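You operate a simulated robot arm through the tools that you are given. There is no shell and no other tool.

You run a simulated robot arm. Do the job below in one go: nothing can be reset, and whatever is moved stays where it is left.

TASK
Winder C tripped too fast: store the card's speed, then clear the fault.
Fine: key switch to set, speed dial on the card's mark, key switch back to work, and reset once the dial is set.

Only the result counts: the job must be done as asked and must still hold three seconds after the hand-in. Knocking over, shifting, dropping, spilling or breaking anything else fails it.

THE ROBOT
A 7-joint arm with a two-finger parallel gripper, fixed in place. Base frame: the origin is on the floor under the middle of its stand, x ahead of it, y to its left, z up. Lengths are in mm, angles in rad, forces in N, time in s.
It reaches about 1479 mm from its shoulder. Its first joint turns from -2.897 to 2.897 rad. Payload 4.4 kg.
The TCP is the grasp point between the finger pads, 23 mm short of the fingertips. In the tool frame z runs along the fingers and y along their closing line. The gripper opens to 94 mm. The fingers are 38 mm wide and 10 mm thick; the gripper's body (54 by 96 mm) begins 39 mm behind the TCP.
Orientation is told as [roll, pitch, yaw] about the base's x, y, z axes, in that order, counted from this pose: with the fingers straight down and closing along the base's y, the tool's x points along the base's -x, its y along +y and its z along -z.

THE INTERFACE
- The arm moves only by the tool jog_arm. Its argument "rows" is one flat list of numbers, 7 for each row, row after row: the shift along the base's x, y, z in mm, then the turn, a rotation vector about the base's x, y, z in rad, then the closure in counts, from 0 (fully open) to 255 (shut). In form: [tx, ty, tz, ax, ay, az, fingers, tx, ty, tz, ax, ay, az, fingers, ...]. A call has 1 to 20 rows; each row shifts and turns the commanded pose from where the row before left it. Rows are played at 5 a second. More than 50 mm and 0.15 rad between two rows, or a gripper value outside its range, and nothing of the call is played. Where a pose cannot be reached the arm comes as near as it can. A force on the tool above 40 N (or 10 N above the force at the start of the call, whichever is more), or a blocked arm, ends the call early, and 0.2 s more pass. The fingers move at their own pace (about 72 mm/s each) and stop on an object; they squeeze with about 37 N. The grip force told is the motor's: it shows also when the fingers shut on nothing. Time passes only in rows, and 0.2 s behind the last, so rows that do not move let the fingers close. The reply holds the time, the measured pose of the TCP, the force on the tool along the base axes, the opening and the grip force, in the units named above and with some noise, with the torque about the TCP (base axes, N m) and any sound that the robot's microphone picked up.
- Cameras (640 x 400 px; columns grow to the right, rows downward): "scene" is fixed at [50.8, 650.6, 1530.2]; the picture's right is [-0.36, -0.93, 0.00], its down [-0.40, 0.16, -0.90] and it looks along [0.84, -0.33, -0.43] (base axes); focal length 311 px, centre (320, 200). "wrist" rides on the gripper at [86, 16, -74] in the tool frame; the picture's right is [-0.18, 0.98, 0.00], its down [-0.58, -0.11, -0.81] and it looks along [-0.79, -0.15, 0.59] (tool axes); focal length 243 px, centre (320, 200). There is no depth. A picture from a camera that has moved, and an enlarged one, comes with that camera's place and axes in the base frame and with its lens.
- grab_frame(camera): a new picture of that camera. It takes no simulated time.
- close_up(camera, box): a new picture of the part [left, top, right, bottom] of that camera's present view, enlarged. It takes no simulated time.
- finish_job(): hands the job in; it is judged then, once.

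Nothing tells you positions but the pictures and the camera data. Unless the task says otherwise, let go and move clear before handing in.

The tools are called as a command line: name --argument value ..., lists and objects as JSON in quotes. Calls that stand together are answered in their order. jog_arm: Moves the arm, as the interface text tells. Its arguments: {"type":"object","properties":{"rows":{"type":"array","items":{"type":"number"}}},"required":["rows"]} The other tools are called the same way: grab_frame (camera) takes a picture; close_up (camera, box) takes an enlarged picture of a part of a camera's view; finish_job () hands the job in.

At the start:

```text
t: 0.0
tool_pos: [708.7, -14.1, 1251.4]
tool_rot: [0.0, -0.001, 0.0]
force: [-0.2, -0.3, -0.1]
moment: [0.02, 0.01, 0.02]
gripper_width: 93.8
grip_force: 0.0
```

scene: 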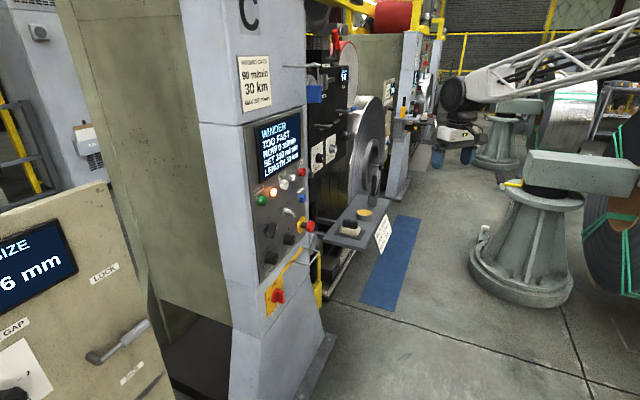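
wrist: 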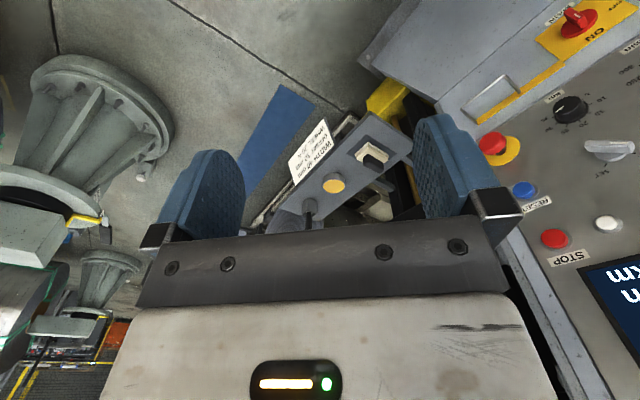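

I see winder C's column with a card (90 m/min, 30 km), a screen and a control panel with lamps, buttons, dials and a key switch. I'll take enlarged pictures of both views before moving.

close_up --camera "scene" --box '[230, 40, 330, 110]'

close_up --camera "scene" --box '[240, 105, 330, 165]'

close_up --camera "scene" --box '[240, 160, 330, 220]'

close_up --camera "scene" --box '[240, 200, 345, 270]'

close_up --camera "wrist" --box '[460, 0, 640, 120]'

close_up --camera "wrist" --box '[460, 80, 640, 200]'

close_up --camera "wrist" --box '[460, 180, 640, 300]'

```text
5.71 times, centred on (280, 75) of scene
camera zoom: at [50.8, 650.6, 1530.2], right [-0.36, -0.93, 0.0], down [-0.4, 0.16, -0.9], along [0.84, -0.33, -0.43], focal length 1780 px, centre (549, 914)
```

zoom: 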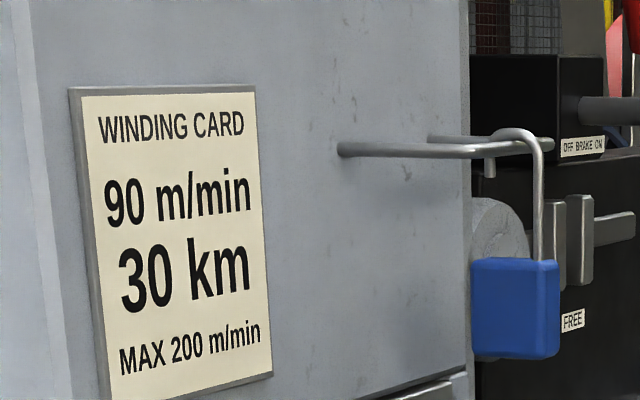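

```text
6.67 times, centred on (285, 135) of scene
camera zoom: at [50.8, 650.6, 1530.2], right [-0.36, -0.93, 0.0], down [-0.4, 0.16, -0.9], along [0.84, -0.33, -0.43], focal length 2076 px, centre (553, 633)
```

zoom: 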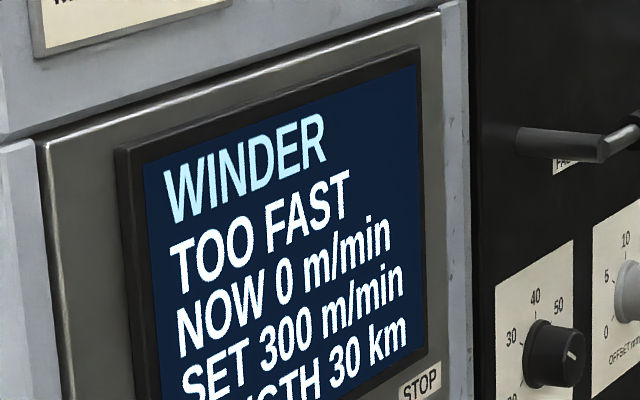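

```text
6.67 times, centred on (285, 190) of scene
camera zoom: at [50.8, 650.6, 1530.2], right [-0.36, -0.93, 0.0], down [-0.4, 0.16, -0.9], along [0.84, -0.33, -0.43], focal length 2076 px, centre (553, 267)
```

zoom: 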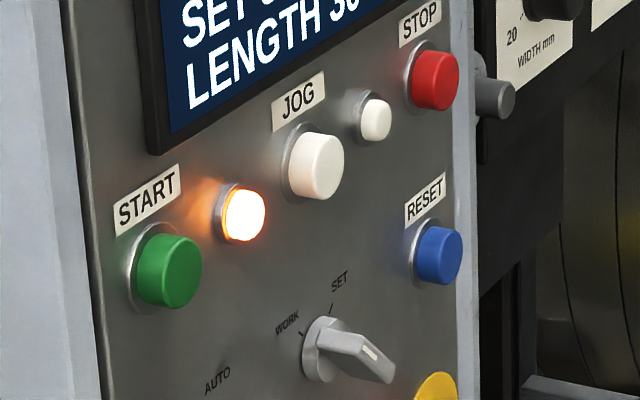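

```text
5.71 times, centred on (292, 235) of scene
camera zoom: at [50.8, 650.6, 1530.2], right [-0.36, -0.93, 0.0], down [-0.4, 0.16, -0.9], along [0.84, -0.33, -0.43], focal length 1780 px, centre (477, 0)
```

zoom: 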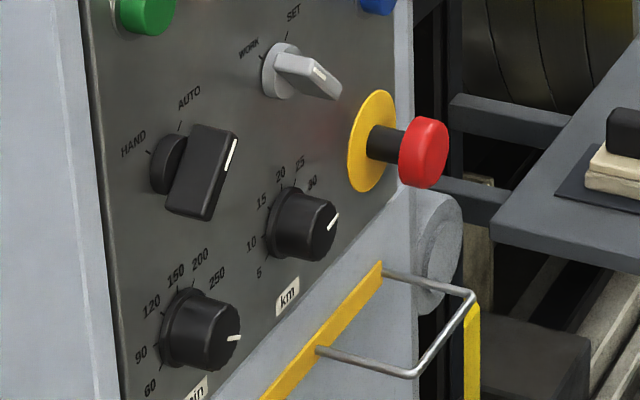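

```text
3.33 times, centred on (550, 60) of wrist
camera zoom: at [621.5, 2.6, 1324.6], right [0.18, 0.98, 0.0], down [0.58, -0.11, 0.81], along [0.79, -0.15, -0.59], focal length 809 px, centre (-447, 667)
```

zoom: 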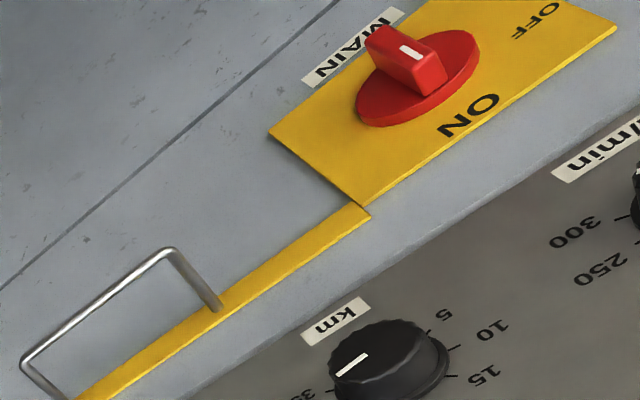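

```text
3.33 times, centred on (550, 140) of wrist
camera zoom: at [621.5, 2.6, 1324.6], right [0.18, 0.98, 0.0], down [0.58, -0.11, 0.81], along [0.79, -0.15, -0.59], focal length 809 px, centre (-447, 400)
```

zoom: 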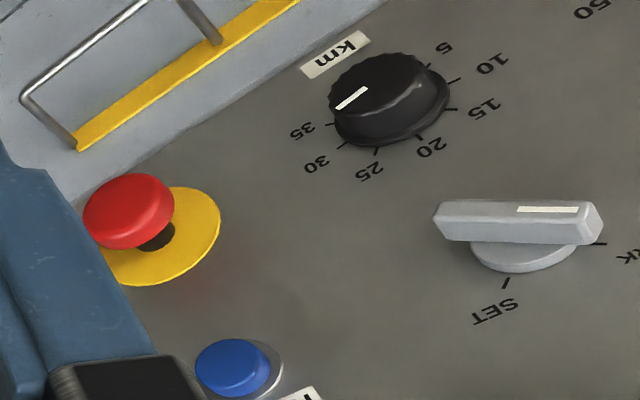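

```text
3.33 times, centred on (550, 240) of wrist
camera zoom: at [621.5, 2.6, 1324.6], right [0.18, 0.98, 0.0], down [0.58, -0.11, 0.81], along [0.79, -0.15, -0.59], focal length 809 px, centre (-447, 67)
```

zoom: 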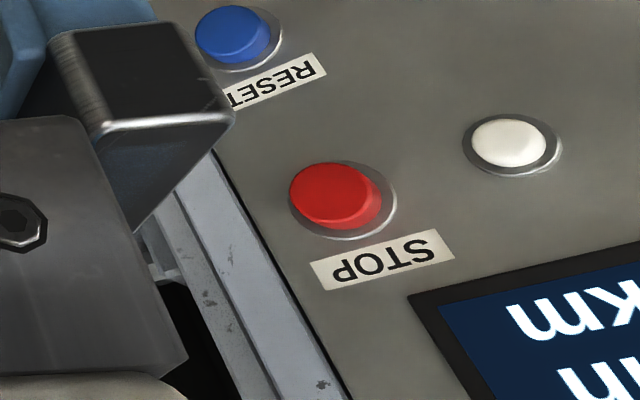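

I take the panel to face about (-0.71, -0.71, 0), with reset near (1059, 325, 1031), the key near (975, 415, 1031) and the speed dial near (898, 492, 915). Next I'll turn the wrist camera towards the panel from a safe distance to see it square on.

jog_arm --rows '[3, 38, -10, 0, 0, 0.131, 0, 3, 38, -10, 0, 0, 0.131, 0, 3, 38, -10, 0, 0, 0.131, 0, 3, 38, -10, 0, 0, 0.131, 0, 3, 38, -10, 0, 0, 0.131, 0, 3, 38, -10, 0, 0, 0.131, 0, 0, 0, 0, 0.0707, -0.0707, 0, 0, 0, 0, 0, 0.0707, -0.0707, 0, 0, 0, 0, 0, 0.0707, -0.0707, 0, 0, 0, 0, 0, 0, 0, 0, 0]'

grab_frame --camera "wrist"

grab_frame --camera "scene"

```text
t: 2.2
tool_pos: [725.8, 214.7, 1192.1]
tool_rot: [0.002, -0.301, 0.789]
force: [0.1, 0.1, -0.7]
moment: [0.0, 0.01, 0.0]
gripper_width: 94.1
grip_force: 0.0
```

```text
taken
camera wrist: at [639.9, 152.7, 1235.7], right [-0.57, 0.82, 0.05], down [0.3, 0.15, 0.94], along [0.76, 0.56, -0.33], focal length 243 px, centre (320, 200)
```

wrist: 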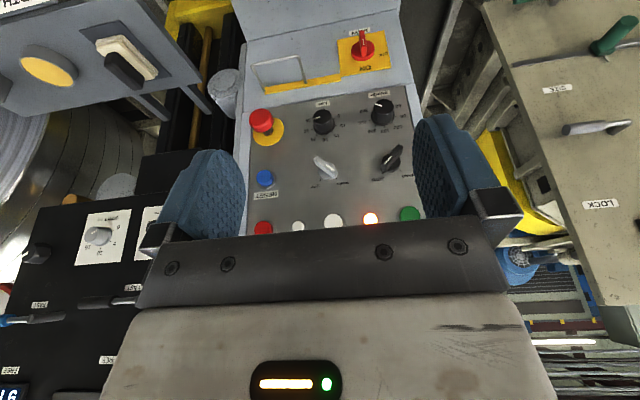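

```text
taken
```

scene: 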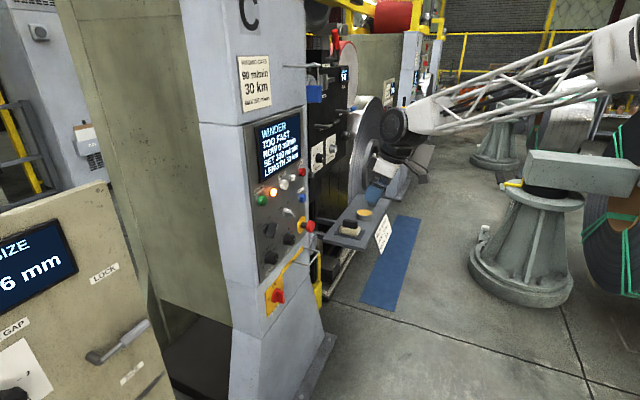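

The wrist camera now sees the whole control panel, upside down. I'll enlarge it to read the dial scales, the key position and their centres.

close_up --camera "wrist" --box '[340, 75, 440, 137]'

close_up --camera "wrist" --box '[290, 140, 420, 221]'

close_up --camera "wrist" --box '[235, 80, 435, 205]'

close_up --camera "wrist" --box '[235, 0, 435, 125]'

```text
6.40 times, centred on (390, 106) of wrist
camera zoom: at [639.9, 152.7, 1235.7], right [-0.57, 0.82, 0.05], down [0.3, 0.15, 0.94], along [0.76, 0.56, -0.33], focal length 1553 px, centre (-128, 802)
```

zoom: 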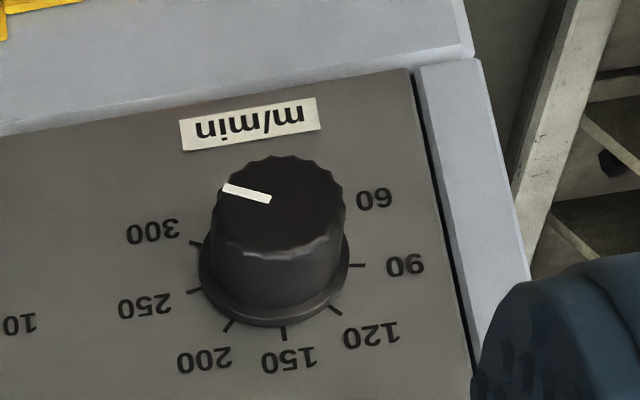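

```text
4.92 times, centred on (355, 180) of wrist
camera zoom: at [639.9, 152.7, 1235.7], right [-0.57, 0.82, 0.05], down [0.3, 0.15, 0.94], along [0.76, 0.56, -0.33], focal length 1194 px, centre (148, 296)
```

zoom: 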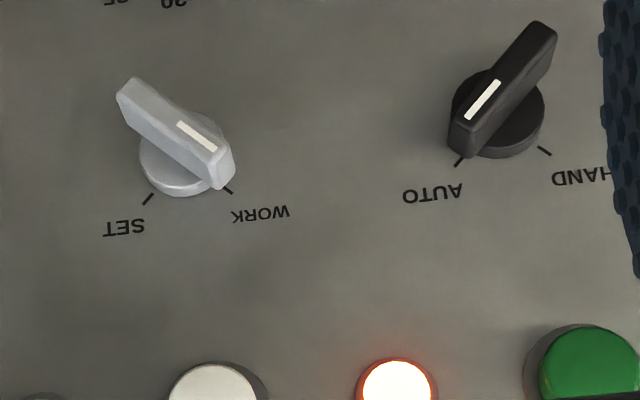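

```text
3.20 times, centred on (335, 142) of wrist
camera zoom: at [639.9, 152.7, 1235.7], right [-0.57, 0.82, 0.05], down [0.3, 0.15, 0.94], along [0.76, 0.56, -0.33], focal length 776 px, centre (272, 384)
```

zoom: 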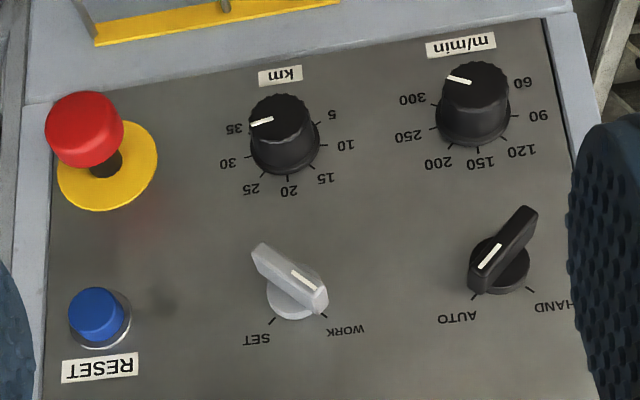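

```text
3.20 times, centred on (335, 62) of wrist
camera zoom: at [639.9, 152.7, 1235.7], right [-0.57, 0.82, 0.05], down [0.3, 0.15, 0.94], along [0.76, 0.56, -0.33], focal length 776 px, centre (272, 640)
```

zoom: 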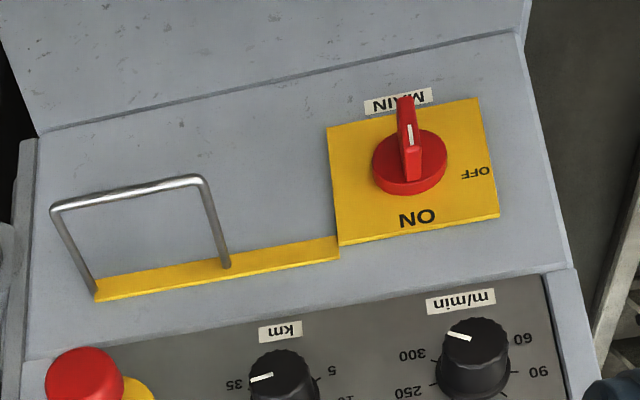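

The dial runs 60 to 300 in 40° steps, so 90 sits at about -80° from top and the pointer is now on 300 at +120°. The key is at WORK (-45°), with SET at +45°. I'll enlarge the key and the dial once more to get their sizes before I bring the tool level.

close_up --camera "wrist" --box '[308, 145, 356, 190]'

close_up --camera "scene" --box '[275, 195, 307, 227]'

close_up --camera "scene" --box '[255, 240, 295, 275]'

close_up --camera "wrist" --box '[240, 95, 300, 210]'

```text
8.89 times, centred on (332, 168) of wrist
camera zoom: at [639.9, 152.7, 1235.7], right [-0.57, 0.82, 0.05], down [0.3, 0.15, 0.94], along [0.76, 0.56, -0.33], focal length 2157 px, centre (213, 489)
```

zoom: 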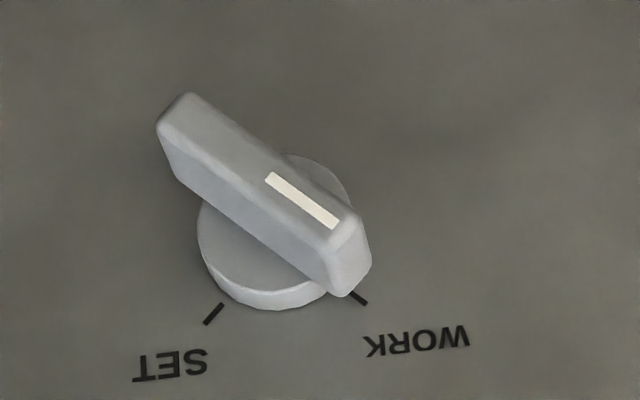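

```text
12.50 times, centred on (291, 211) of scene
camera zoom: at [50.8, 650.6, 1530.2], right [-0.36, -0.93, 0.0], down [-0.4, 0.16, -0.9], along [0.84, -0.33, -0.43], focal length 3893 px, centre (682, 62)
```

zoom: 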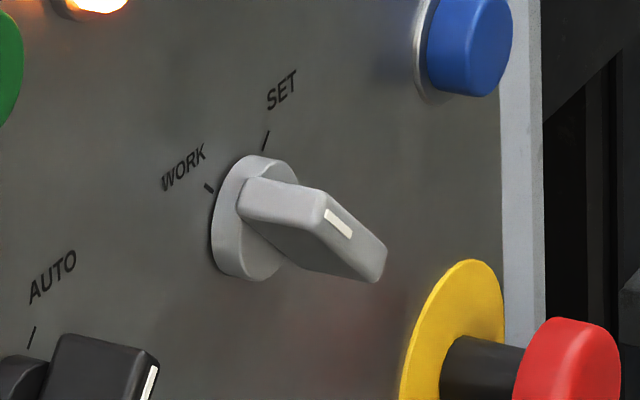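

```text
11.43 times, centred on (275, 258) of scene
camera zoom: at [50.8, 650.6, 1530.2], right [-0.36, -0.93, 0.0], down [-0.4, 0.16, -0.9], along [0.84, -0.33, -0.43], focal length 3559 px, centre (834, -457)
```

zoom: 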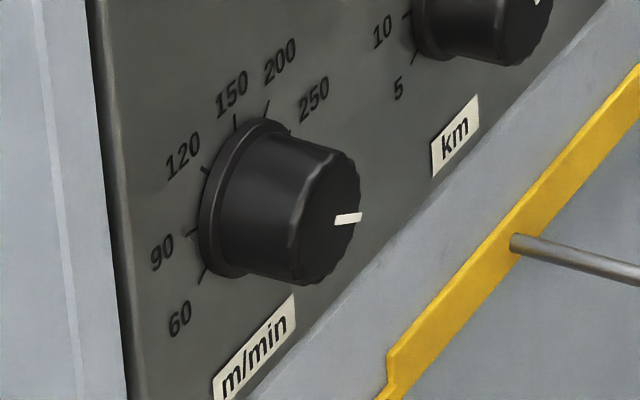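

```text
3.48 times, centred on (270, 152) of wrist
camera zoom: at [639.9, 152.7, 1235.7], right [-0.57, 0.82, 0.05], down [0.3, 0.15, 0.94], along [0.76, 0.56, -0.33], focal length 844 px, centre (494, 365)
```

zoom: 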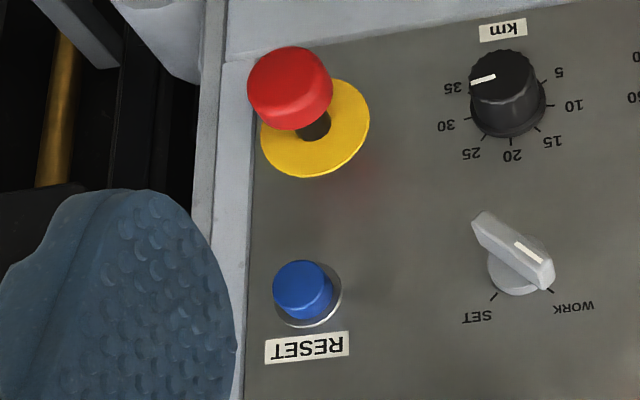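

The key's grip bar is about 50 mm long and 12 mm thick, and it stands 33 mm out at (975.5, 419.5, 1030). The dial knob is about 39 mm across and stands 28 mm out at (891, 504, 921.6). I'll level the tool to face the panel, roll it in line with the key bar and stay 150 mm off.

jog_arm --rows '[15.9, 11.1, -17.9, 0.0998, -0.0998, 0, 0, 15.9, 11.1, -17.9, 0.0998, -0.0998, 0, 0, 15.9, 11.1, -17.9, 0.0998, -0.0998, 0, 0, 15.9, 11.1, -17.9, 0.0998, -0.0998, 0, 0, 15.9, 11.1, -17.9, 0.0998, -0.0998, 0, 0, 15.9, 11.1, -17.9, 0.0998, -0.0998, 0, 0, 15.9, 11.1, -17.9, 0.0998, -0.0998, 0, 0, 15.9, 11.1, -17.9, 0.0998, -0.0998, 0, 0, 15.5, 10.8, -18.2, 0.1002, -0.1002, 0, 0, 0, 0, 0, 0, 0, 0, 0]'

grab_frame --camera "wrist"

grab_frame --camera "scene"

```text
t: 4.4
tool_pos: [870.3, 313.3, 1028.8]
tool_rot: [-2.312, -1.569, 3.097]
force: [0.6, 0.4, 0.8]
moment: [0.03, -0.04, -0.04]
gripper_width: 94.1
grip_force: 0.0
```

```text
taken
camera wrist: at [805.1, 271.8, 941.9], right [-0.7, 0.69, 0.18], down [-0.49, -0.65, 0.58], along [0.52, 0.31, 0.79], focal length 243 px, centre (320, 200)
```

wrist: 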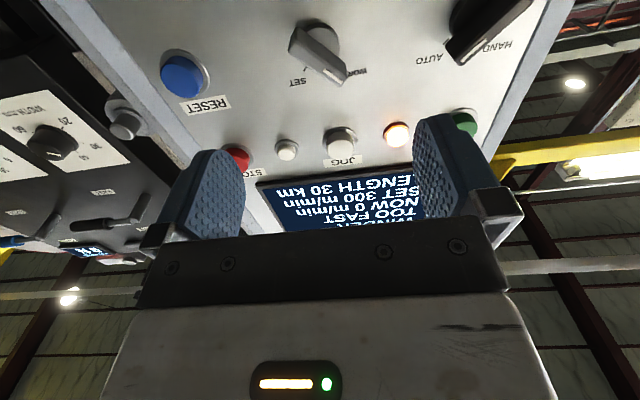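

```text
taken
```

scene: 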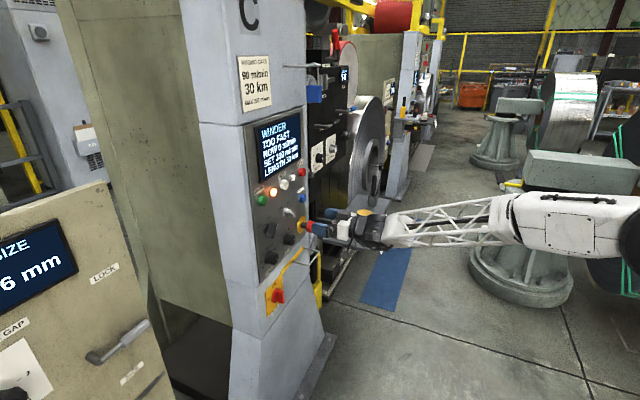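

The tool is level and facing the panel with the camera underneath. I'll enlarge the key from here to refine where its axis is.

close_up --camera "wrist" --box '[265, 0, 393, 80]'

close_up --camera "wrist" --box '[140, 20, 268, 100]'

close_up --camera "scene" --box '[240, 150, 420, 262]'

```text
5.00 times, centred on (329, 40) of wrist
camera zoom: at [805.1, 271.8, 941.9], right [-0.7, 0.69, 0.18], down [-0.49, -0.65, 0.58], along [0.52, 0.31, 0.79], focal length 1213 px, centre (275, 1000)
```

zoom: 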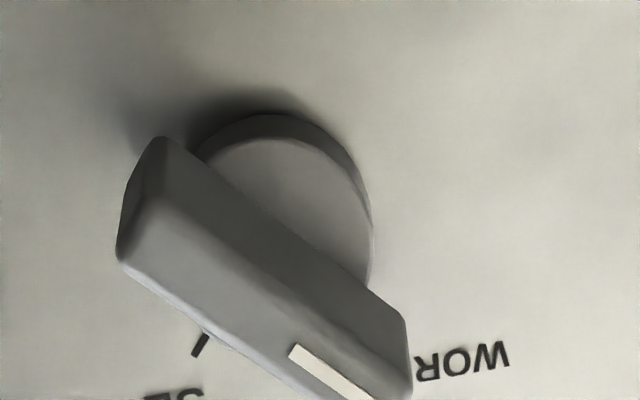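

```text
5.00 times, centred on (204, 60) of wrist
camera zoom: at [805.1, 271.8, 941.9], right [-0.7, 0.69, 0.18], down [-0.49, -0.65, 0.58], along [0.52, 0.31, 0.79], focal length 1213 px, centre (900, 900)
```

zoom: 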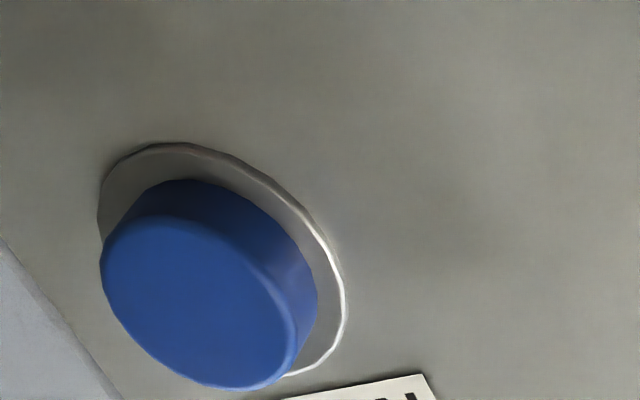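

```text
3.56 times, centred on (330, 206) of scene
camera zoom: at [50.8, 650.6, 1530.2], right [-0.36, -0.93, 0.0], down [-0.4, 0.16, -0.9], along [0.84, -0.33, -0.43], focal length 1107 px, centre (284, 179)
```

zoom: 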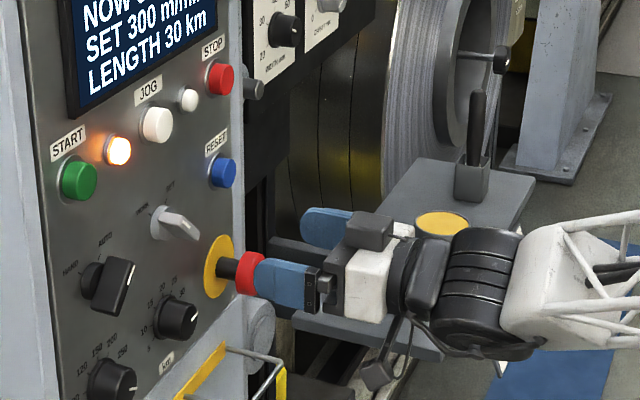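

The predicted key position agrees with this view to within about 1 mm. I'll roll 45° so the fingers straddle the key bar and come to about 45 mm from the panel at the fingertips.

jog_arm --rows '[0, 0, 0, -0.0925, -0.0926, 0, 0, 0, 0, 0, -0.0925, -0.0926, 0, 0, 0, 0, 0, -0.0925, -0.0926, 0, 0, 0, 0, 0, -0.0925, -0.0926, 0, 0, 0, 0, 0, -0.0925, -0.0926, 0, 0, 0, 0, 0, -0.0925, -0.0926, 0, 0, 14.6, 14.4, -0.1, 0, 0, 0, 0, 14.6, 14.4, -0.1, 0, 0, 0, 0, 14.6, 14.4, -0.2, 0, 0, 0, 0, 14.6, 14.4, -0.1, 0, 0, 0, 0, 0, 0, 0, 0, 0, 0, 0]'

grab_frame --camera "wrist"

close_up --camera "scene" --box '[240, 150, 420, 262]'

```text
t: 6.8
tool_pos: [964.1, 346.5, 1088.5]
tool_rot: [-1.571, -0.784, 2.358]
force: [0.0, -0.1, -0.6]
moment: [0.01, 0.02, -0.03]
gripper_width: 94.0
grip_force: 0.1
out of reach, approached as far as the arm can: row 5, 6, 7, 8
```

```text
taken
camera wrist: at [947.2, 259.1, 1015.5], right [-0.58, 0.58, -0.57], down [-0.81, -0.33, 0.49], along [0.09, 0.74, 0.67], focal length 243 px, centre (320, 200)
```

wrist: 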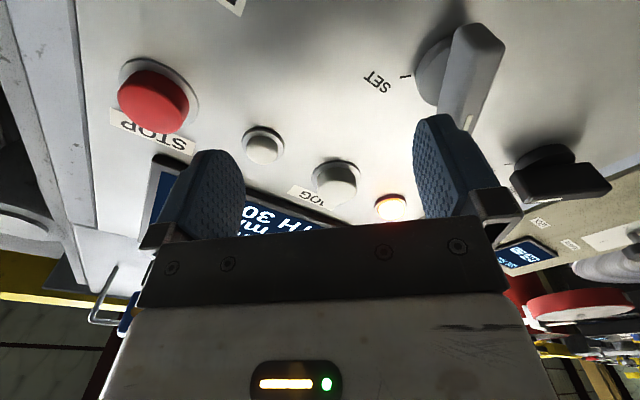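

```text
3.56 times, centred on (330, 206) of scene
camera zoom: at [50.8, 650.6, 1530.2], right [-0.36, -0.93, 0.0], down [-0.4, 0.16, -0.9], along [0.84, -0.33, -0.43], focal length 1107 px, centre (284, 179)
```

zoom: 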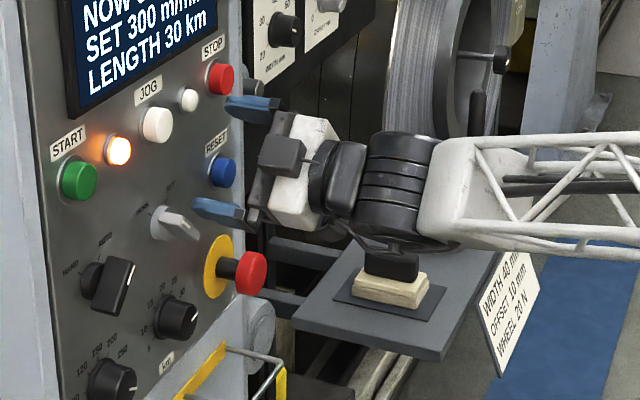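

The roll ran out of reach partway, so the tool is off target at (964, 346, 1088). Nothing was touched: the force reads about zero and no sound was reported. I'll back straight off the panel first, then slide over to the key in small steps.

jog_arm --rows '[-14, -14, 0, 0, 0, 0, 0, -14, -14, 0, 0, 0, 0, 0, -14, -14, 0, 0, 0, 0, 0, -5, 5, -10, 0, 0, 0, 0, -5, 5, -10, 0, 0, 0, 0, 0, 0, 0, 0, 0, 0, 0]'

grab_frame --camera "scene"

```text
t: 8.2
tool_pos: [928.3, 310.5, 1088.3]
tool_rot: [-1.557, -0.792, 2.354]
force: [0.2, 0.7, -0.5]
moment: [0.01, 0.03, 0.0]
gripper_width: 93.9
grip_force: 0.2
out of reach, approached as far as the arm can: row 4, 5
```

```text
taken
```

scene: 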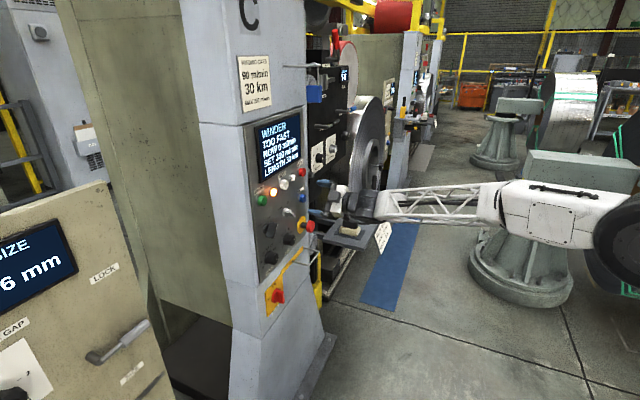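

At this roll the arm is against a limit when I go down and left. The gripper is symmetric, so I'll back off and roll the other way by half a turn, which leaves joint range for the clockwise turn to SET.

jog_arm --rows '[-10, -10, 0, 0.099, 0.099, 0, 0, -10, -10, 0, 0.099, 0.099, 0, 0, -10, -10, 0, 0.099, 0.099, 0, 0, -10, -10, 0, 0.099, 0.099, 0, 0, -1.2, 2.7, -3.6, 0.099, 0.099, 0, 0, -1.2, 2.7, -3.6, 0.099, 0.099, 0, 0, -1.2, 2.7, -3.6, 0.099, 0.099, 0, 0, -1.2, 2.7, -3.6, 0.099, 0.099, 0, 0, -1.2, 2.7, -3.6, 0.099, 0.099, 0, 0, -1.2, 2.7, -3.6, 0.099, 0.099, 0, 0, 0, 0, 0, 0, 0, 0, 0]'

grab_frame --camera "scene"

```text
t: 10.6
tool_pos: [876.4, 286.8, 1066.7]
tool_rot: [1.573, -0.956, -0.788]
force: [-0.3, -0.4, -0.4]
moment: [-0.01, 0.01, 0.01]
gripper_width: 93.9
grip_force: 0.1
```

```text
taken
```

scene: 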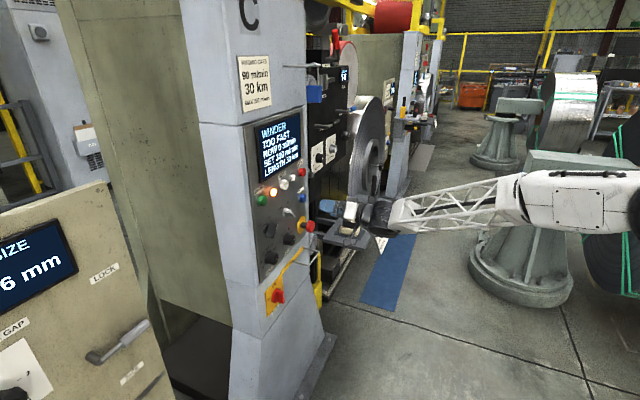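

That went without a limit; the tool is now at about +35° of roll. I'll carry on to +135° and centre on the key 150 mm off.

jog_arm --rows '[-0.5, 2.02, -2.86, 0.0947, 0.0948, 0, 0, -0.5, 2.02, -2.86, 0.0947, 0.0948, 0, 0, -0.5, 2.02, -2.86, 0.0947, 0.0948, 0, 0, -0.5, 2.02, -2.86, 0.0947, 0.0948, 0, 0, -0.5, 2.02, -2.86, 0.0947, 0.0948, 0, 0, -0.5, 2.02, -2.86, 0.0947, 0.0948, 0, 0, -0.5, 2.02, -2.86, 0.0947, 0.0948, 0, 0, -0.5, 2.02, -2.86, 0.0947, 0.0948, 0, 0, -0.5, 2.02, -2.86, 0.0947, 0.0948, 0, 0, -0.5, 2.02, -2.86, 0.0947, 0.0948, 0, 0, -0.5, 2.02, -2.86, 0.0947, 0.0948, 0, 0, -0.5, 2.02, -2.86, 0.0947, 0.0948, 0, 0, -0.5, 2.02, -2.86, 0.0947, 0.0948, 0, 0, 0, 0, 0, 0, 0, 0, 0]'

grab_frame --camera "wrist"

grab_frame --camera "scene"

```text
t: 13.6
tool_pos: [871.2, 311.4, 1028.6]
tool_rot: [1.569, 0.786, -0.786]
force: [-0.3, -0.4, -0.4]
moment: [0.01, -0.02, 0.03]
gripper_width: 93.9
grip_force: 0.0
```

```text
taken
camera wrist: at [783.2, 295.5, 1100.3], right [0.58, -0.58, 0.57], down [-0.33, -0.81, -0.49], along [0.74, 0.1, -0.67], focal length 243 px, centre (320, 200)
```

wrist: 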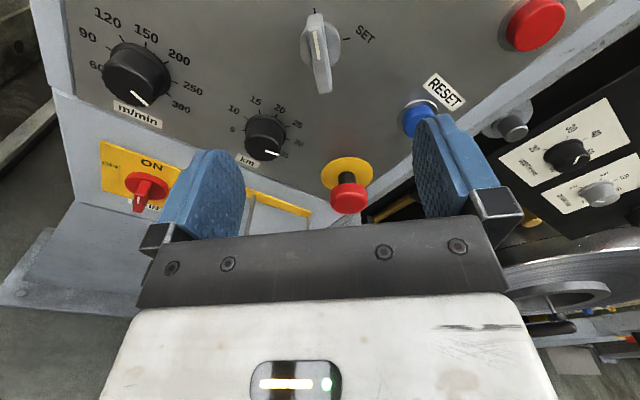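

```text
taken
```

scene: 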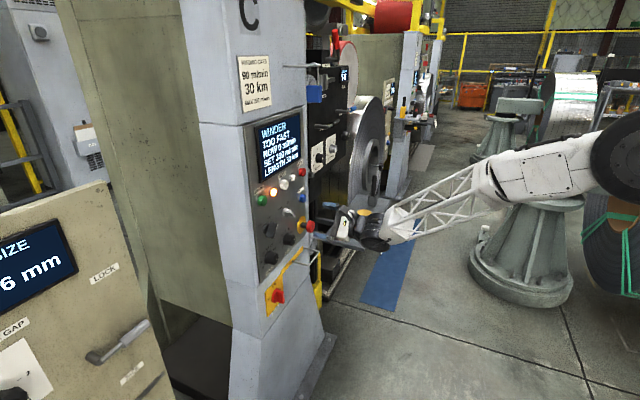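

The roll is right and the key bar now lines up with the fingers. I'll enlarge the key for one more check of its axis before moving in.

close_up --camera "wrist" --box '[272, 0, 400, 100]'

close_up --camera "wrist" --box '[64, 0, 208, 128]'

```text
4.00 times, centred on (336, 50) of wrist
camera zoom: at [783.2, 295.5, 1100.3], right [0.58, -0.58, 0.57], down [-0.33, -0.81, -0.49], along [0.74, 0.1, -0.67], focal length 970 px, centre (256, 800)
```

zoom: 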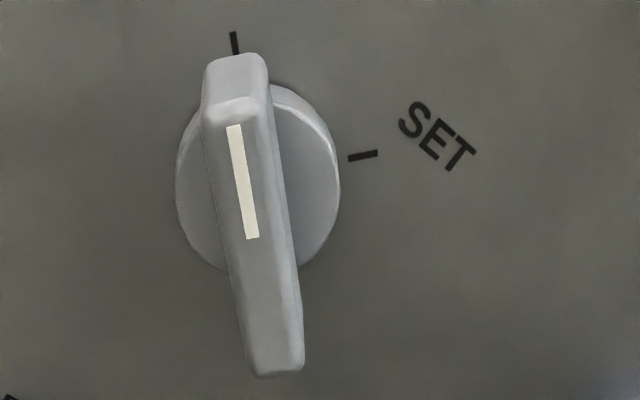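

```text
3.12 times, centred on (136, 64) of wrist
camera zoom: at [783.2, 295.5, 1100.3], right [0.58, -0.58, 0.57], down [-0.33, -0.81, -0.49], along [0.74, 0.1, -0.67], focal length 758 px, centre (895, 625)
```

zoom: 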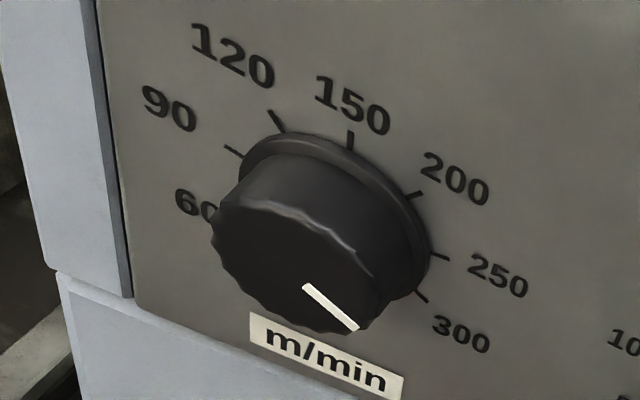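

Both ticks put the key axis at (975.7, 419.4, 1029.2), so I need a correction of about 1 mm. I'll move in to 70 mm from the panel and check the centring.

jog_arm --rows '[13.9, 14.3, 0.3, 0, 0, 0, 0, 13.9, 14.3, 0.3, 0, 0, 0, 0, 13.9, 14.3, 0.3, 0, 0, 0, 0, 13.9, 14.3, 0.2, 0, 0, 0, 0, 0, 0, 0, 0, 0, 0, 0]'

grab_frame --camera "wrist"

close_up --camera "wrist" --box '[220, 30, 420, 155]'

close_up --camera "scene" --box '[240, 150, 420, 262]'

```text
t: 14.8
tool_pos: [927.5, 369.5, 1026.7]
tool_rot: [1.57, 0.783, -0.785]
force: [-0.1, -0.5, 0.4]
moment: [0.0, -0.02, -0.01]
gripper_width: 93.8
grip_force: 0.0
```

```text
taken
camera wrist: at [838.5, 352.6, 1099.4], right [0.58, -0.58, 0.57], down [-0.33, -0.81, -0.49], along [0.74, 0.1, -0.67], focal length 243 px, centre (320, 200)
```

wrist: 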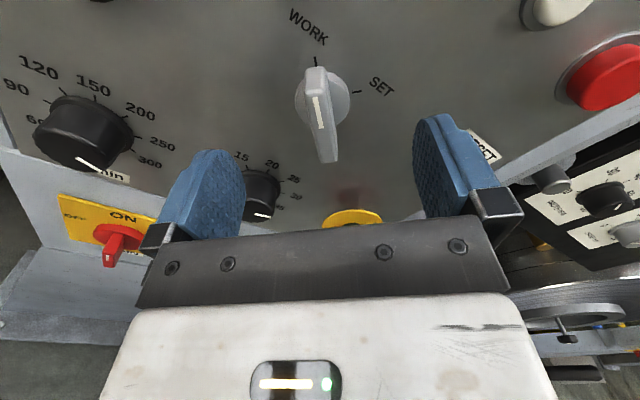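

```text
3.20 times, centred on (320, 92) of wrist
camera zoom: at [838.5, 352.6, 1099.4], right [0.58, -0.58, 0.57], down [-0.33, -0.81, -0.49], along [0.74, 0.1, -0.67], focal length 776 px, centre (320, 544)
```

zoom: 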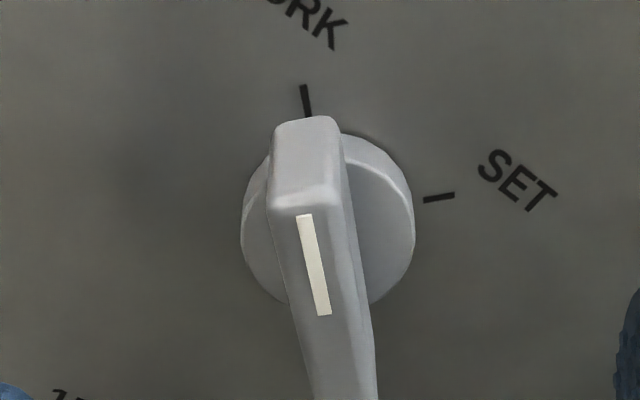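

```text
3.56 times, centred on (330, 206) of scene
camera zoom: at [50.8, 650.6, 1530.2], right [-0.36, -0.93, 0.0], down [-0.4, 0.16, -0.9], along [0.84, -0.33, -0.43], focal length 1107 px, centre (284, 179)
```

zoom: 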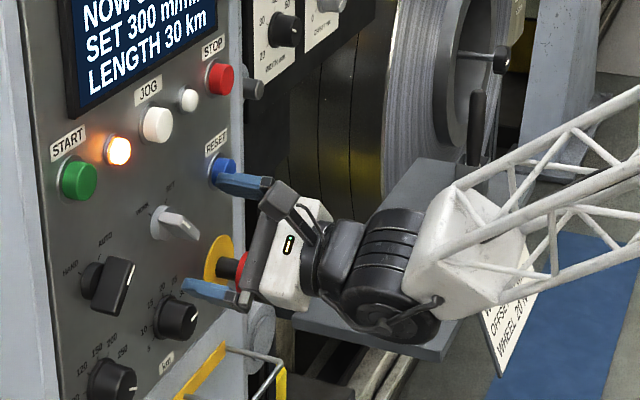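

I'm about 2 mm low at 70 mm out and otherwise centred. I'll go in the last 36 mm with that correction, so the fingertips sit about 11 mm from the panel on either side of the bar.

jog_arm --rows '[6.5, 6.4, 1, 0, 0, 0, 0, 6.5, 6.4, 1, 0, 0, 0, 0, 6.5, 6.4, 0, 0, 0, 0, 0, 6.2, 6.2, 0, 0, 0, 0, 0, 0, 0, 0, 0, 0, 0, 0]'

grab_frame --camera "wrist"

close_up --camera "wrist" --box '[220, 60, 420, 185]'

close_up --camera "scene" --box '[240, 150, 420, 262]'

```text
t: 16.0
tool_pos: [951.3, 395.9, 1030.6]
tool_rot: [1.57, 0.782, -0.785]
force: [-1.0, -0.4, 0.3]
moment: [0.01, -0.01, -0.01]
gripper_width: 94.1
grip_force: 0.0
```

```text
taken
camera wrist: at [862.6, 379.4, 1102.6], right [0.58, -0.58, 0.57], down [-0.33, -0.81, -0.49], along [0.74, 0.1, -0.67], focal length 243 px, centre (320, 200)
```

wrist: 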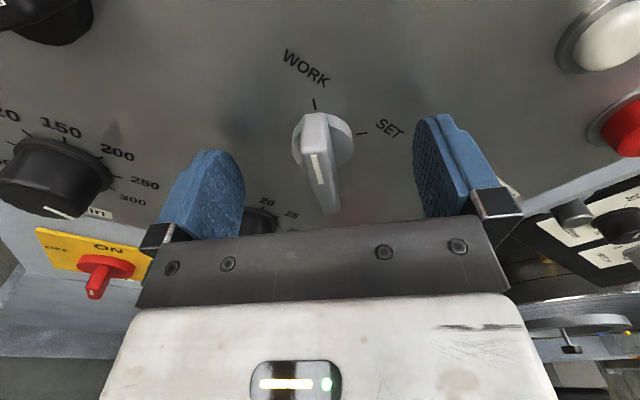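

```text
3.20 times, centred on (320, 122) of wrist
camera zoom: at [862.6, 379.4, 1102.6], right [0.58, -0.58, 0.57], down [-0.33, -0.81, -0.49], along [0.74, 0.1, -0.67], focal length 776 px, centre (320, 448)
```

zoom: 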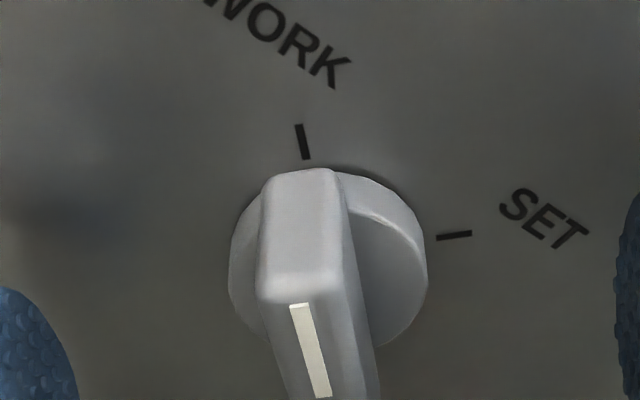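

```text
3.56 times, centred on (330, 206) of scene
camera zoom: at [50.8, 650.6, 1530.2], right [-0.36, -0.93, 0.0], down [-0.4, 0.16, -0.9], along [0.84, -0.33, -0.43], focal length 1107 px, centre (284, 179)
```

zoom: 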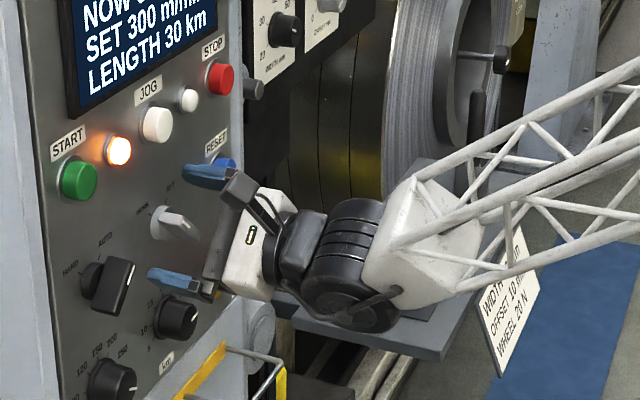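

The bar is centred to under 1 mm along the closing line, but I'm about 3 mm off axis along the bar. I'll correct that so the turn pivots on the key's own axis.

jog_arm --rows '[1.8, -1.8, -1.6, 0, 0, 0, 0, 0, 0, 0, 0, 0, 0, 0, 0, 0, 0, 0, 0, 0, 0]'

close_up --camera "wrist" --box '[220, 60, 420, 185]'

```text
t: 16.8
tool_pos: [954.2, 394.0, 1028.1]
tool_rot: [1.568, 0.784, -0.786]
force: [0.1, -0.3, 0.1]
moment: [-0.02, 0.0, -0.01]
gripper_width: 94.0
grip_force: 0.0
```

```text
3.20 times, centred on (320, 122) of wrist
camera zoom: at [865.1, 377.1, 1100.6], right [0.58, -0.58, 0.57], down [-0.33, -0.81, -0.49], along [0.74, 0.1, -0.67], focal length 776 px, centre (320, 448)
```

zoom: 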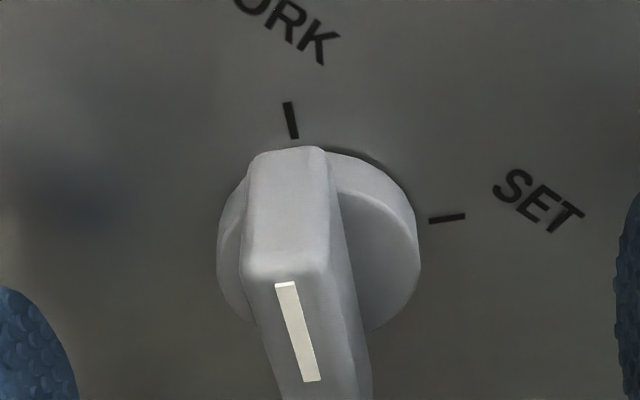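

The fingers are now centred on the key bar to within about 1 mm. Next I'll close on it.

jog_arm --rows '[0, 0, 0, 0, 0, 0, 120, 0, 0, 0, 0, 0, 0, 255, 0, 0, 0, 0, 0, 0, 255, 0, 0, 0, 0, 0, 0, 255, 0, 0, 0, 0, 0, 0, 255]'

grab_frame --camera "wrist"

close_up --camera "scene" --box '[240, 150, 420, 262]'

```text
t: 18.0
tool_pos: [953.7, 394.2, 1028.9]
tool_rot: [1.568, 0.784, -0.786]
force: [-0.1, 0.5, -0.6]
moment: [0.13, -0.07, -0.02]
gripper_width: 12.2
grip_force: 45.1
```

```text
taken
camera wrist: at [865.0, 377.1, 1100.6], right [0.58, -0.58, 0.57], down [-0.33, -0.81, -0.49], along [0.74, 0.1, -0.67], focal length 243 px, centre (320, 200)
```

wrist: 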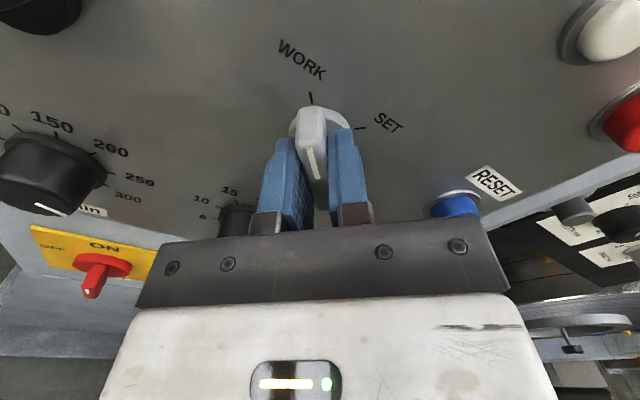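

```text
3.56 times, centred on (330, 206) of scene
camera zoom: at [50.8, 650.6, 1530.2], right [-0.36, -0.93, 0.0], down [-0.4, 0.16, -0.9], along [0.84, -0.33, -0.43], focal length 1107 px, centre (284, 179)
```

zoom: 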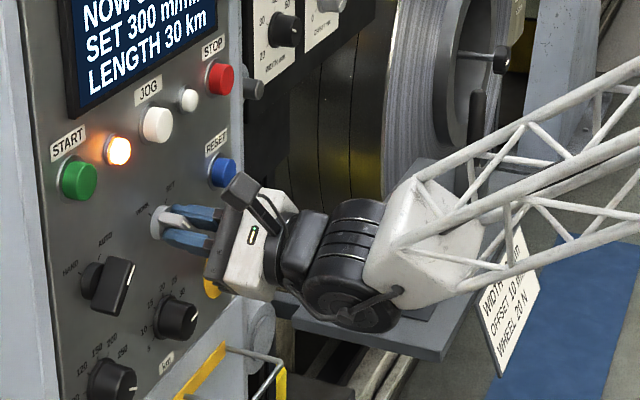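

The grip is firm on the bar at 12.2 mm. I'll turn it clockwise towards SET, starting with half of the 90° to watch the forces.

jog_arm --rows '[0, 0, 0, 0.0793, 0.0794, 0, 255, 0, 0, 0, 0.0793, 0.0794, 0, 255, 0, 0, 0, 0.0793, 0.0794, 0, 255, 0, 0, 0, 0.0793, 0.0794, 0, 255, 0, 0, 0, 0.0793, 0.0794, 0, 255, 0, 0, 0, 0.0793, 0.0794, 0, 255, 0, 0, 0, 0.0793, 0.0794, 0, 255]'

grab_frame --camera "wrist"

```text
t: 19.6
tool_pos: [951.5, 395.5, 1028.4]
tool_rot: [-0.185, 1.568, -2.54]
force: [-4.8, 35.1, -12.9]
moment: [0.17, -0.21, -0.25]
gripper_width: 12.0
grip_force: 44.9
```

```text
taken
camera wrist: at [911.3, 331.2, 1114.3], right [0.7, -0.69, -0.18], down [-0.65, -0.5, -0.58], along [0.31, 0.52, -0.79], focal length 243 px, centre (320, 200)
```

wrist: 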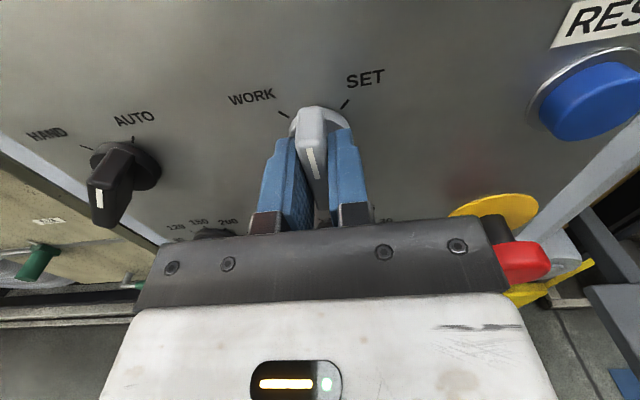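

The key turned about 45° with the tool, but the side force has built to 38 N from a small axis offset. I'll give way in the direction of that force before turning further.

jog_arm --rows '[-0.1, 0.8, -0.3, 0, 0, 0, 255, 0, 0, 0, 0, 0, 0, 255]'

```text
t: 20.2
tool_pos: [953.4, 395.0, 1028.7]
tool_rot: [0.327, 1.566, -2.025]
force: [-10.0, 24.5, -16.3]
moment: [0.17, -0.3, -0.02]
gripper_width: 11.8
grip_force: 45.0
```

jog_arm --rows '[-0.5, 1.4, -0.9, 0, 0, 0, 255, 0, 0, 0, 0, 0, 0, 255]'

```text
t: 20.8
tool_pos: [953.1, 394.5, 1028.3]
tool_rot: [0.628, 1.57, -1.728]
force: [-34.4, -2.9, -8.4]
moment: [-0.63, 0.6, 0.21]
gripper_width: 12.1
grip_force: 44.4
```

jog_arm --rows '[-0.6, -0.4, 0, 0, 0, 0, 255, 0, 0, 0, 0, 0, 0, 255, 0, 0, 0, 0, 0, 0, 255]'

grab_frame --camera "wrist"

close_up --camera "wrist" --box '[220, 80, 420, 205]'

```text
t: 21.6
tool_pos: [953.2, 394.2, 1028.0]
tool_rot: [0.503, 1.569, -1.851]
force: [13.9, 6.2, -19.7]
moment: [0.58, -0.63, 0.01]
gripper_width: 12.0
grip_force: 45.6
```

```text
taken
camera wrist: at [911.0, 331.3, 1114.3], right [0.69, -0.7, -0.18], down [-0.65, -0.49, -0.58], along [0.31, 0.52, -0.79], focal length 243 px, centre (320, 200)
```

wrist: 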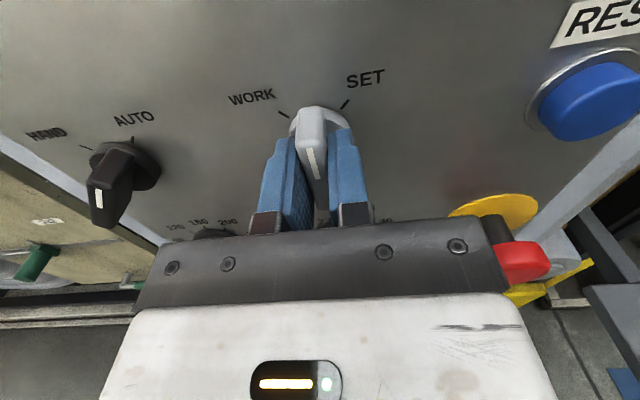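

```text
3.20 times, centred on (320, 142) of wrist
camera zoom: at [911.0, 331.3, 1114.3], right [0.69, -0.7, -0.18], down [-0.65, -0.49, -0.58], along [0.31, 0.52, -0.79], focal length 776 px, centre (320, 384)
```

zoom: 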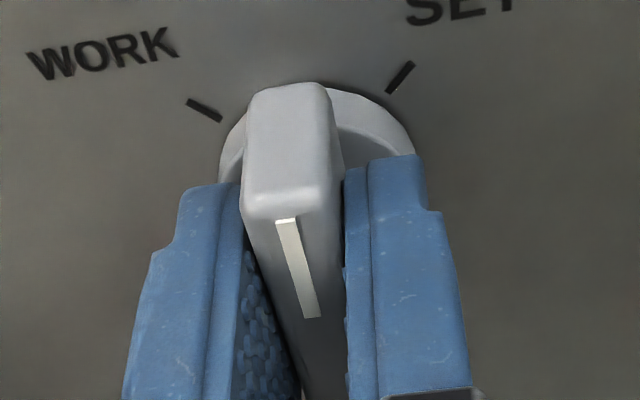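

The force is down to about 25 N and the bar is vertical between WORK and SET. I'll continue the turn with a small downward relief.

jog_arm --rows '[0, 0, -0.4, 0.0793, 0.0794, 0, 255, 0, 0, -0.2, 0.0793, 0.0794, 0, 255, 0, 0, 0, 0.0793, 0.0794, 0, 255, 0, 0, 0, 0, 0, 0, 255]'

```text
t: 22.6
tool_pos: [952.5, 395.5, 1029.0]
tool_rot: [-1.566, 1.236, 2.361]
force: [-30.3, -14.3, -3.7]
moment: [-0.07, 0.06, -0.17]
gripper_width: 11.9
grip_force: 45.3
```

jog_arm --rows '[-0.6, -0.5, 0, 0, 0, 0, 255, 0, 0, 0, 0.0793, 0.0794, 0, 255, 0, 0, 0, 0.0793, 0.0794, 0, 255, 0, 0, 0, 0, 0, 0, 255]'

```text
t: 23.6
tool_pos: [953.0, 394.2, 1029.1]
tool_rot: [-1.569, 1.012, 2.36]
force: [-9.2, 0.0, -1.8]
moment: [0.71, -0.73, -0.92]
gripper_width: 11.7
grip_force: 44.5
```

jog_arm --rows '[0, 0, 0, 0.0793, 0.0794, 0, 255, 0, 0, 0, 0.0793, 0.0794, 0, 255, 0, 0, 0, 0, 0, 0, 255]'

grab_frame --camera "wrist"

close_up --camera "scene" --box '[240, 100, 420, 212]'

close_up --camera "wrist" --box '[220, 60, 420, 185]'

```text
t: 24.4
tool_pos: [952.3, 395.9, 1029.3]
tool_rot: [-1.572, 0.787, 2.36]
force: [5.1, 27.0, 3.4]
moment: [-0.23, 0.24, -0.18]
gripper_width: 11.7
grip_force: 45.2
```

```text
taken
camera wrist: at [950.9, 292.2, 1078.0], right [0.4, -0.4, -0.82], down [-0.91, -0.23, -0.33], along [-0.06, 0.89, -0.46], focal length 243 px, centre (320, 200)
```

wrist: 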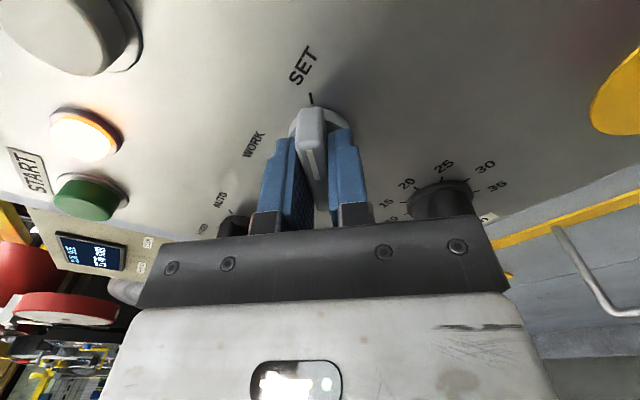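

```text
3.56 times, centred on (330, 156) of scene
camera zoom: at [50.8, 650.6, 1530.2], right [-0.36, -0.93, 0.0], down [-0.4, 0.16, -0.9], along [0.84, -0.33, -0.43], focal length 1107 px, centre (284, 356)
```

zoom: 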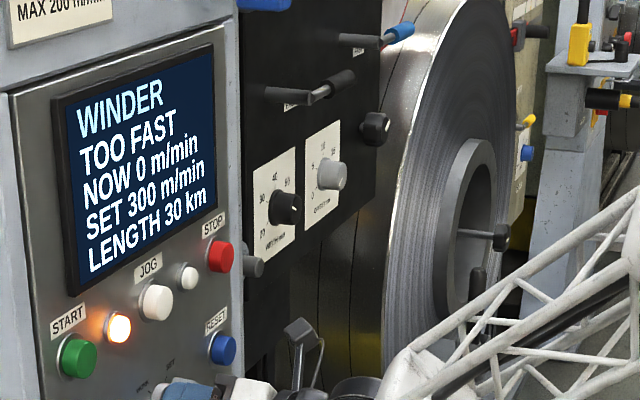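

```text
3.20 times, centred on (320, 122) of wrist
camera zoom: at [950.9, 292.2, 1078.0], right [0.4, -0.4, -0.82], down [-0.91, -0.23, -0.33], along [-0.06, 0.89, -0.46], focal length 776 px, centre (320, 448)
```

zoom: 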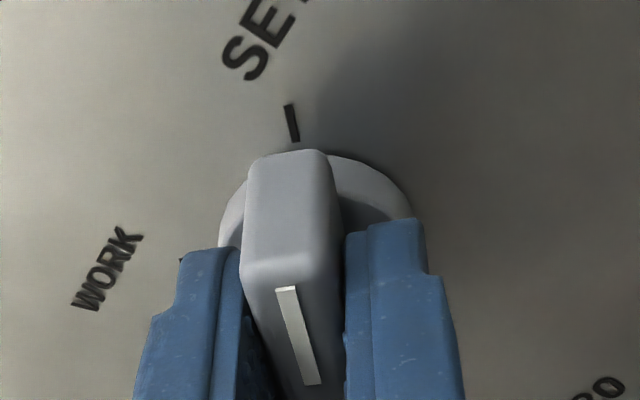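

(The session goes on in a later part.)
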